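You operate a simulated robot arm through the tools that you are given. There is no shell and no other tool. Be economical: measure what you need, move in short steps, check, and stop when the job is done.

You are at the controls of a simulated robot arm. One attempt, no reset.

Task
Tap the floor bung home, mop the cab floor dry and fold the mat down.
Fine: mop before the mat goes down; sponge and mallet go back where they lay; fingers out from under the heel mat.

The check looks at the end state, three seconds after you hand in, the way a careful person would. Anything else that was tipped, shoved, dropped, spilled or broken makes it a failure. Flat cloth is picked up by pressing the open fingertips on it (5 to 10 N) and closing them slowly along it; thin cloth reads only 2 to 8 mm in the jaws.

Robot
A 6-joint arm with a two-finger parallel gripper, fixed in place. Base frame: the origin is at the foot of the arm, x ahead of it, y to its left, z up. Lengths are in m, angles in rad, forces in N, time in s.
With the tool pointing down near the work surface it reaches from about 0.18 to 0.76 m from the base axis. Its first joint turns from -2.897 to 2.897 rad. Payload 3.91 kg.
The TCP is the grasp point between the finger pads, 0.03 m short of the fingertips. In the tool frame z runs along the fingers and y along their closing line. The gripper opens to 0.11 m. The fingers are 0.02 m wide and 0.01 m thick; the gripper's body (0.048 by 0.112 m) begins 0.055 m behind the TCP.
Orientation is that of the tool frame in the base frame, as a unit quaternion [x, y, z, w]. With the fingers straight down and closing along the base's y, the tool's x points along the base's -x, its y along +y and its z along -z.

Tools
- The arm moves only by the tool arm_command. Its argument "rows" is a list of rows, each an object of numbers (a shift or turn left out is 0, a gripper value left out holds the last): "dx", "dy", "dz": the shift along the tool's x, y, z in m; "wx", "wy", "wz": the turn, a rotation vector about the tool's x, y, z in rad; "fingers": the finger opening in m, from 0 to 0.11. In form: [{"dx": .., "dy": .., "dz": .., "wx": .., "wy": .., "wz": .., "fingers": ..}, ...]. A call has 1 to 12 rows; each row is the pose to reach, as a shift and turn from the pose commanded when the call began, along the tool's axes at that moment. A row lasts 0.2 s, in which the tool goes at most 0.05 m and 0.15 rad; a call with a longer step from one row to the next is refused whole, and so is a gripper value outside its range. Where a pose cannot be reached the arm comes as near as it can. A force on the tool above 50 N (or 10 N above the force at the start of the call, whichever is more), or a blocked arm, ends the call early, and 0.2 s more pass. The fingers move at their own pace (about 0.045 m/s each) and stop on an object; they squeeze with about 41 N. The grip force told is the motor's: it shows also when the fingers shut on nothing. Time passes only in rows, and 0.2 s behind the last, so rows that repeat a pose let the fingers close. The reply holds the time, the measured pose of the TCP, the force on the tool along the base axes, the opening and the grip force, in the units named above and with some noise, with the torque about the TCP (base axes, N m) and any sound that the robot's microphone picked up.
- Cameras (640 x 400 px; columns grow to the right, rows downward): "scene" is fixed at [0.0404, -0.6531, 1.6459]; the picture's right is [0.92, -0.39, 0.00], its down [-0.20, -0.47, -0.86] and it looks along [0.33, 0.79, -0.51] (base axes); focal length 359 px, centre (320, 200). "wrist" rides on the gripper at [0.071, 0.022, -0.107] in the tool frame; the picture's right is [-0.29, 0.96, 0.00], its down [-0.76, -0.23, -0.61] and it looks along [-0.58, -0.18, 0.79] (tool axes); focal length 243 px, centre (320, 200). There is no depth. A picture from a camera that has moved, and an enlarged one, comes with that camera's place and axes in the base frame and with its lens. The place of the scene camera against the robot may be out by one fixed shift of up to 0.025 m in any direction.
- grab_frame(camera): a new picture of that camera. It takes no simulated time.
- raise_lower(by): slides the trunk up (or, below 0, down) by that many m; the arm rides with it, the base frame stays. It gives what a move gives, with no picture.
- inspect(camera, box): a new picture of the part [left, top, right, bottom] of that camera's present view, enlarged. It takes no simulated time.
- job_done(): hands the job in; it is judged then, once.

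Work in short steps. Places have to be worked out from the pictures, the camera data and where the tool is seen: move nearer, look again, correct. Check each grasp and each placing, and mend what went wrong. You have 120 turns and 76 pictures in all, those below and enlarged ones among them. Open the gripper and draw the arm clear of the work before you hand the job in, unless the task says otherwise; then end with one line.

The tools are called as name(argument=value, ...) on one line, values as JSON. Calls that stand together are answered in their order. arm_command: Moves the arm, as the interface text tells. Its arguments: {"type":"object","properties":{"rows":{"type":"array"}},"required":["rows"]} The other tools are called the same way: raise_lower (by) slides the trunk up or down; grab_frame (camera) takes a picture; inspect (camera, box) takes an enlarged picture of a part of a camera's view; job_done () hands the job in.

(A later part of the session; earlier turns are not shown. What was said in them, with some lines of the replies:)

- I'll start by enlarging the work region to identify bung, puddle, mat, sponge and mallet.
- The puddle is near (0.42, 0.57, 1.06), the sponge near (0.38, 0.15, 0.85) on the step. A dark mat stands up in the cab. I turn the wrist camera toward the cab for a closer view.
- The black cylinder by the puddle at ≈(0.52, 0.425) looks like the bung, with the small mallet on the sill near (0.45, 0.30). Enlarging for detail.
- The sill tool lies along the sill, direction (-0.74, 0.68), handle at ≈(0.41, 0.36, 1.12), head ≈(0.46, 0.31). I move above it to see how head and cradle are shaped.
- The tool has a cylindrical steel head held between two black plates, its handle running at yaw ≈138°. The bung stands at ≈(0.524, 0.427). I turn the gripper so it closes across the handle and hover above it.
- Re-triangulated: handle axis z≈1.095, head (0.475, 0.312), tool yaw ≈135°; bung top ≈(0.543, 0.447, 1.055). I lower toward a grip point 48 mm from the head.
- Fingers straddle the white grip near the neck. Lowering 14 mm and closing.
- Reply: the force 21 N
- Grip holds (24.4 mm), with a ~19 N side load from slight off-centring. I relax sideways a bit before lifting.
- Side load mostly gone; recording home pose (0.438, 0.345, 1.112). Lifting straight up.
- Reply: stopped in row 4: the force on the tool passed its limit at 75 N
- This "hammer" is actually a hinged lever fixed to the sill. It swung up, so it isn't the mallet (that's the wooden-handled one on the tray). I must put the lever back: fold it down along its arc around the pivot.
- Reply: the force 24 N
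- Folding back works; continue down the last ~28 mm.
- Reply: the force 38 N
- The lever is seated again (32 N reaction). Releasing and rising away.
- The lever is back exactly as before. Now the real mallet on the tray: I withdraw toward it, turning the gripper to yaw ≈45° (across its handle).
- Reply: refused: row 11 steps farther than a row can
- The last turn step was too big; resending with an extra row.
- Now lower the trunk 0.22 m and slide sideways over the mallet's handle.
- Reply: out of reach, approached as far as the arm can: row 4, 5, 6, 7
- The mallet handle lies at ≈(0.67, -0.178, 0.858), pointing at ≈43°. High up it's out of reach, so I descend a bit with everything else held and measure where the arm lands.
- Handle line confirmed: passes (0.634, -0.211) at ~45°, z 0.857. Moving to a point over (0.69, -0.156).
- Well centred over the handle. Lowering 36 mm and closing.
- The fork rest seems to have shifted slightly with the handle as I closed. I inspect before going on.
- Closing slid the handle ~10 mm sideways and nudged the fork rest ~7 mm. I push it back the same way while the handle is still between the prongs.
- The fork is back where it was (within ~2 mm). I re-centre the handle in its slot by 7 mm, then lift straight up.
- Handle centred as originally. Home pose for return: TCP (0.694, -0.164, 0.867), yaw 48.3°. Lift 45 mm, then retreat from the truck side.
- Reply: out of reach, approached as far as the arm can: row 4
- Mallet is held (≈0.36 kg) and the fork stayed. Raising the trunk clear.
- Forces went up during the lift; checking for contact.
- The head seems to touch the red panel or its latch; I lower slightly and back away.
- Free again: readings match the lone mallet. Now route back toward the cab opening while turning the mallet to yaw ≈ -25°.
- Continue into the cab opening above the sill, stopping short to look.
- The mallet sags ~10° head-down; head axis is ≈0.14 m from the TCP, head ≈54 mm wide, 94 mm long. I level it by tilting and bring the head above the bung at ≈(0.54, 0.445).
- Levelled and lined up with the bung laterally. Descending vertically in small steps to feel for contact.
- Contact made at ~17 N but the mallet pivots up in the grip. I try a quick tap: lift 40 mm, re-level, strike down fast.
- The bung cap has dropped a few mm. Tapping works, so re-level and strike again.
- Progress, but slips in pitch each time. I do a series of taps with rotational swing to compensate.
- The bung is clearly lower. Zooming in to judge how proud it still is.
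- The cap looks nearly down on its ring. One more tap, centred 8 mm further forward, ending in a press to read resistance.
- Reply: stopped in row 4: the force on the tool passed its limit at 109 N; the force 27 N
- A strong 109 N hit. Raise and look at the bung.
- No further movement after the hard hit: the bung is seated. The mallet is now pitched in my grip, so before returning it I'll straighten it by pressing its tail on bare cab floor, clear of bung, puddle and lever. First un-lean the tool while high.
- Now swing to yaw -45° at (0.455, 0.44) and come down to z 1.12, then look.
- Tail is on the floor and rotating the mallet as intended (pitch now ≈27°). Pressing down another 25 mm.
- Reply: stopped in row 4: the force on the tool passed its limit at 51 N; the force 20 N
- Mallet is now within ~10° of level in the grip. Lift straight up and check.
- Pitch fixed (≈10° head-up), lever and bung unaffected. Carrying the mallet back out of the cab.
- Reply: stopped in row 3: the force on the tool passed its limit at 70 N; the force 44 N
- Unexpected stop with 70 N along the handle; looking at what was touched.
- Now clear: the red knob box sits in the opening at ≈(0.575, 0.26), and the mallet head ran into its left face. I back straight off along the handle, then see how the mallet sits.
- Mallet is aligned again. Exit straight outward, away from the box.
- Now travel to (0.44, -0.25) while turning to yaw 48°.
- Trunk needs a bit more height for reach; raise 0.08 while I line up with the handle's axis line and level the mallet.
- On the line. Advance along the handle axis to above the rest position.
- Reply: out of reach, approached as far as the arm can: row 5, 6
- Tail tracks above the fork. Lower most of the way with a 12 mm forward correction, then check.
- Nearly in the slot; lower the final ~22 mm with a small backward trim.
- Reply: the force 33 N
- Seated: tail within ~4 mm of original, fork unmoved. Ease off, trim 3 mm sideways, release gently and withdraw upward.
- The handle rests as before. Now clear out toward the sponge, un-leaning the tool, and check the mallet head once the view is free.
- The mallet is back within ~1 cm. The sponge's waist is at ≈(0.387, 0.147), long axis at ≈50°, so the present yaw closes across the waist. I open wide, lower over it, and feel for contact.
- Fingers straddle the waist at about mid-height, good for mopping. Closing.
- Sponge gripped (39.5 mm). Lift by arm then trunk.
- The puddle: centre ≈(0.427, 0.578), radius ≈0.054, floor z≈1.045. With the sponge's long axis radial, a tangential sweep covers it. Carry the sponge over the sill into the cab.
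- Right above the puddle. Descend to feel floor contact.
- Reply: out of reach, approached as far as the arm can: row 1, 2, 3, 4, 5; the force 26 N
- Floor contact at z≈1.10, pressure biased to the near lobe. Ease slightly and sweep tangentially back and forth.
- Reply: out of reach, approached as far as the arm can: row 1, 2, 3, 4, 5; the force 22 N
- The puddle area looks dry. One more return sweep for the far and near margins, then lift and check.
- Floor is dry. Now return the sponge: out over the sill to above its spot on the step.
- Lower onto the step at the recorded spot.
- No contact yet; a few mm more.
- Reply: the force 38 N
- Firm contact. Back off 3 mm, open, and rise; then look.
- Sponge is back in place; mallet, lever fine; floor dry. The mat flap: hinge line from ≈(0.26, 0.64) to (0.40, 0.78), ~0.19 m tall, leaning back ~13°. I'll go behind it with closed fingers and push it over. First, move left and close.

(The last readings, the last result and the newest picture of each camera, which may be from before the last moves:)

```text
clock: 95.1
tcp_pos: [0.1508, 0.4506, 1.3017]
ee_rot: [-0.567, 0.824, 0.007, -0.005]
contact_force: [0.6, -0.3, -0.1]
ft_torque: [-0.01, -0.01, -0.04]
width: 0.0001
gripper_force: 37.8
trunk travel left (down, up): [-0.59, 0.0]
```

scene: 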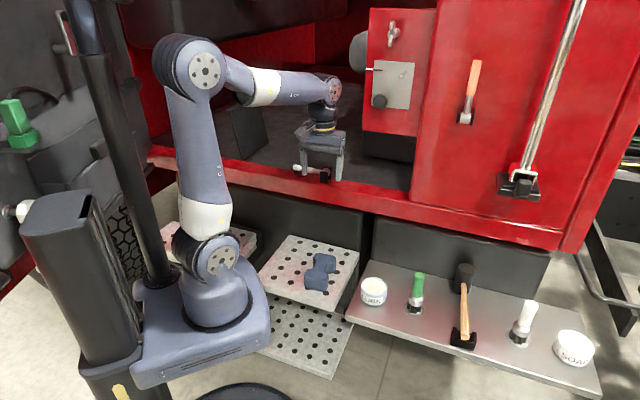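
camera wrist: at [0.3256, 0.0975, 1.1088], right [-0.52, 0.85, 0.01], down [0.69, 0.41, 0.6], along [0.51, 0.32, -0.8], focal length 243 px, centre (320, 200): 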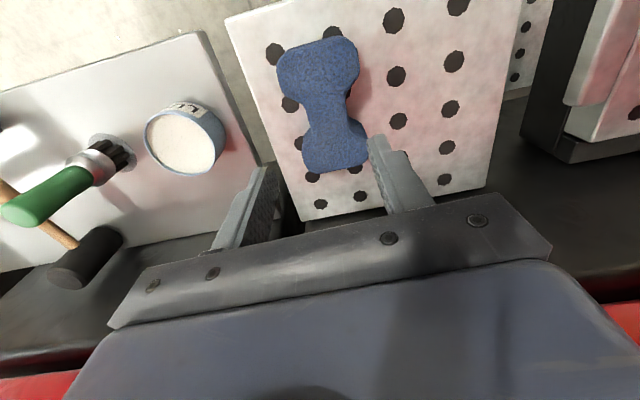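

Lean the fingers outward and advance to the left of the mat's near edge.

arm_command(rows=[{"dx": -0.042, "dy": 0.016, "dz": 0.0, "wy": -0.12}, {"dx": -0.084, "dy": 0.032, "dz": 0.02, "wy": -0.25}, {"dx": -0.126, "dy": 0.048, "dz": 0.045, "wy": -0.38}, {"dx": -0.16, "dy": 0.064, "dz": 0.075, "wy": -0.5}, {"dx": -0.168, "dy": 0.064, "dz": 0.085, "wy": -0.5}])

grab_frame(camera="wrist")

inspect(camera="scene", box=[190, 60, 330, 180])

```text
refused: row 3 steps farther than a row can; nothing moved
```

```text
6 pictures are left
camera wrist: at [0.1054, 0.3913, 1.4073], right [-0.79, 0.61, 0.02], down [0.5, 0.62, 0.6], along [0.36, 0.48, -0.8], focal length 243 px, centre (320, 200)
```

wrist: 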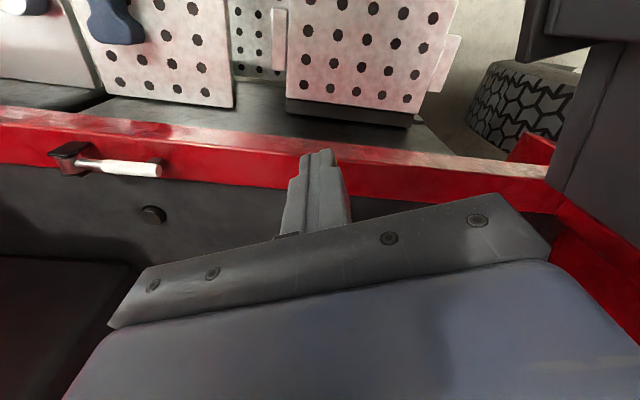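

```text
3.33 times, centred on (260, 120) of scene
camera zoom: at [0.0404, -0.6531, 1.6459], right [0.92, -0.39, 0.0], down [-0.2, -0.47, -0.86], along [0.33, 0.79, -0.51], focal length 1196 px, centre (520, 467)
```

zoom: 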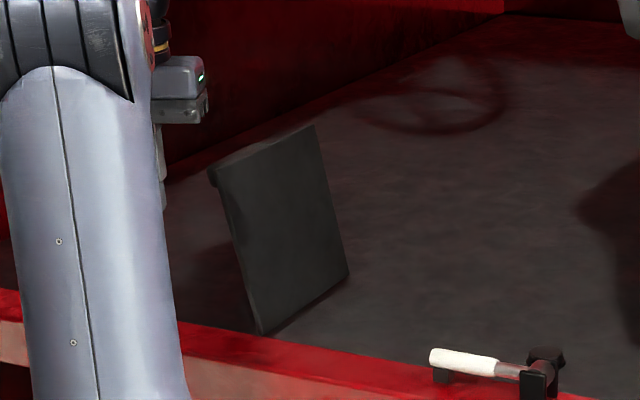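

Clear view: mat stands alone, floor dry, nothing behind it. Resending with smaller steps.

arm_command(rows=[{"dx": -0.036, "dy": 0.014, "wy": -0.1}, {"dx": -0.072, "dy": 0.028, "dz": 0.01, "wy": -0.2}, {"dx": -0.108, "dy": 0.042, "dz": 0.025, "wy": -0.3}, {"dx": -0.14, "dy": 0.056, "dz": 0.045, "wy": -0.4}, {"dx": -0.16, "dy": 0.064, "dz": 0.07, "wy": -0.5}, {"dx": -0.168, "dy": 0.064, "dz": 0.085, "wy": -0.5}])

```text
clock: 96.5
tcp_pos: [0.1523, 0.6333, 1.2144]
ee_rot: [-0.547, 0.8, 0.147, 0.199]
contact_force: [-0.6, 0.3, 0.2]
ft_torque: [-0.03, 0.01, 0.0]
width: 0.0001
gripper_force: 37.8
trunk travel left (down, up): [-0.59, 0.0]
```

The gripper body would straddle the mat edge in this roll, so I roll it 90° about its axis (narrow side, camera away from mat) before going behind.

arm_command(rows=[{"wz": 0.14}, {"wz": 0.28}, {"wz": 0.42}, {"wz": 0.56}, {"wz": 0.7}, {"wz": 0.84}, {"wz": 0.98}, {"wz": 1.12}, {"wz": 1.26}, {"wz": 1.4}, {"wz": 1.5}, {"wz": 1.57}])

```text
clock: 99.1
tcp_pos: [0.1506, 0.6293, 1.2166]
ee_rot: [0.178, 0.952, 0.245, 0.038]
contact_force: [0.7, 0.0, 0.1]
ft_torque: [-0.02, 0.0, 0.03]
width: 0.0
gripper_force: 37.1
trunk travel left (down, up): [-0.59, 0.0]
```

Now move in behind the mat's near part.

arm_command(rows=[{"dx": -0.0025, "dy": 0.0194, "dz": 0.0229}, {"dx": -0.0049, "dy": 0.0388, "dz": 0.0458}, {"dx": -0.0233, "dy": 0.0452, "dz": 0.06}, {"dx": -0.0417, "dy": 0.0517, "dz": 0.0739}])

inspect(camera="scene", box=[190, 60, 330, 180])

```text
clock: 100.1
tcp_pos: [0.1968, 0.6862, 1.1868]
ee_rot: [0.175, 0.953, 0.246, 0.033]
contact_force: [-38.4, -32.7, 7.2]
ft_torque: [1.75, -2.51, -2.38]
width: 0.0001
gripper_force: 38.0
trunk travel left (down, up): [-0.59, 0.0]
stopped in row 4: the force on the tool passed its limit at 69 N (the readings are from after the stop); the commanded pose is now the measured one
```

```text
3.33 times, centred on (260, 120) of scene
camera zoom: at [0.0404, -0.6531, 1.6459], right [0.92, -0.39, 0.0], down [-0.2, -0.47, -0.86], along [0.33, 0.79, -0.51], focal length 1196 px, centre (520, 467)
```

zoom: 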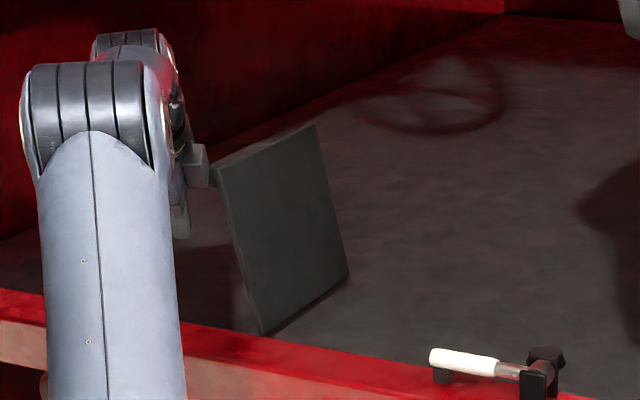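

A wrist block touched the mat's near top corner from its edge side. Back off, rise 50 mm so only the fingertips overlap the mat's top, and come in behind again.

arm_command(rows=[{"dx": 0.0172, "dy": -0.0341, "dz": -0.0184}, {"dx": 0.02, "dy": -0.018, "dz": -0.04}, {"dx": 0.0216, "dy": -0.0009, "dz": -0.0595}, {"dx": 0.008, "dy": 0.018, "dz": -0.048}, {"dx": -0.0113, "dy": 0.0411, "dz": -0.0346}])

```text
clock: 101.3
tcp_pos: [0.2263, 0.7054, 1.2288]
ee_rot: [0.177, 0.953, 0.244, 0.032]
contact_force: [0.1, 0.1, 0.3]
ft_torque: [-0.05, -0.01, -0.03]
width: 0.0002
gripper_force: 38.1
trunk travel left (down, up): [-0.59, 0.0]
```

Fingertips are ~37 mm inside the edge and ~40 mm behind the mat. Push it over toward the floor spot in slow steps.

arm_command(rows=[{"dx": -0.0274, "dy": -0.0105, "dz": -0.0062}, {"dx": -0.0547, "dy": -0.0211, "dz": -0.0124}, {"dx": -0.0821, "dy": -0.0316, "dz": -0.0186}, {"dx": -0.1094, "dy": -0.0421, "dz": -0.0248}, {"dx": -0.1277, "dy": -0.0491, "dz": -0.029}])

inspect(camera="scene", box=[190, 60, 350, 180])

```text
clock: 102.5
tcp_pos: [0.3263, 0.6068, 1.2277]
ee_rot: [0.177, 0.953, 0.244, 0.033]
contact_force: [-0.1, 0.3, 0.0]
ft_torque: [0.0, 0.01, -0.02]
width: 0.0
gripper_force: 37.7
trunk travel left (down, up): [-0.59, 0.0]
```

```text
3.33 times, centred on (270, 120) of scene
camera zoom: at [0.0404, -0.6531, 1.6459], right [0.92, -0.39, 0.0], down [-0.2, -0.47, -0.86], along [0.33, 0.79, -0.51], focal length 1196 px, centre (487, 467)
```

zoom: 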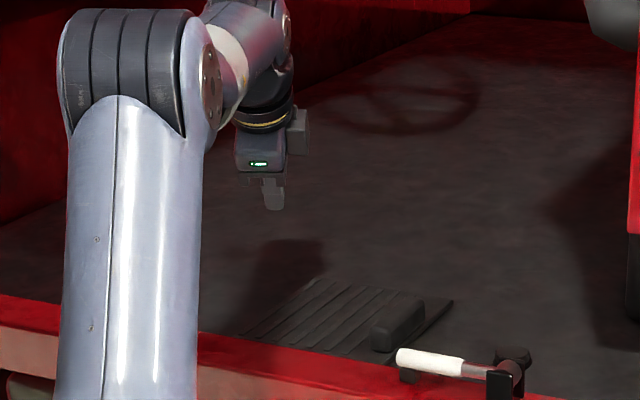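

The mat toppled and lies ribbed side up. Withdraw the arm out of the cab and open the gripper, then check it lies flat.

arm_command(rows=[{"dx": 0.0038, "dy": -0.0218, "dz": -0.0346}, {"dx": 0.0076, "dy": -0.0436, "dz": -0.0692}, {"dx": 0.0114, "dy": -0.0654, "dz": -0.1038}, {"dx": 0.0152, "dy": -0.0872, "dz": -0.1384}, {"dx": 0.019, "dy": -0.109, "dz": -0.173}, {"dx": 0.01, "dy": -0.141, "dz": -0.195}, {"dx": 0.001, "dy": -0.173, "dz": -0.217}, {"dx": -0.008, "dy": -0.205, "dz": -0.239}, {"dx": -0.017, "dy": -0.237, "dz": -0.261}, {"dx": -0.027, "dy": -0.268, "dz": -0.284, "fingers": 0.08}, {"dx": -0.027, "dy": -0.268, "dz": -0.284}, {"dx": -0.027, "dy": -0.268, "dz": -0.284}])

inspect(camera="scene", box=[235, 120, 345, 190])

```text
clock: 105.1
tcp_pos: [0.2231, 0.2492, 1.3491]
ee_rot: [0.177, 0.953, 0.245, 0.033]
contact_force: [0.2, 1.1, 0.8]
ft_torque: [0.01, -0.03, 0.0]
width: 0.0686
gripper_force: 0.0
trunk travel left (down, up): [-0.59, 0.0]
```

```text
5.71 times, centred on (290, 155) of scene
camera zoom: at [0.0404, -0.6531, 1.6459], right [0.92, -0.39, 0.0], down [-0.2, -0.47, -0.86], along [0.33, 0.79, -0.51], focal length 2050 px, centre (491, 457)
```

zoom: 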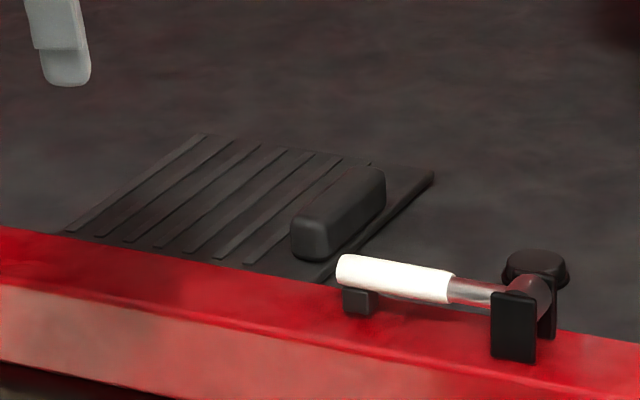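

The mat lies flat, the bung is down on its ring, the floor is dry, and the lever, sponge and mallet rest in place. The arm is clear with the gripper open, so I hand in.

job_done()

```text
The job is handed in.
```

I tapped the bung down onto its ring, mopped the floor dry and then folded the mat flat; the sponge is back in place and the mallet is on its rest with its head about 1.3 cm off where it lay. On the way I mistook the hinged lever on the sill for the mallet and swung it up, then folded it back; I also nudged the mallet's fork rest about 7 mm and pushed it back, and hit the red knob box with the mallet head.
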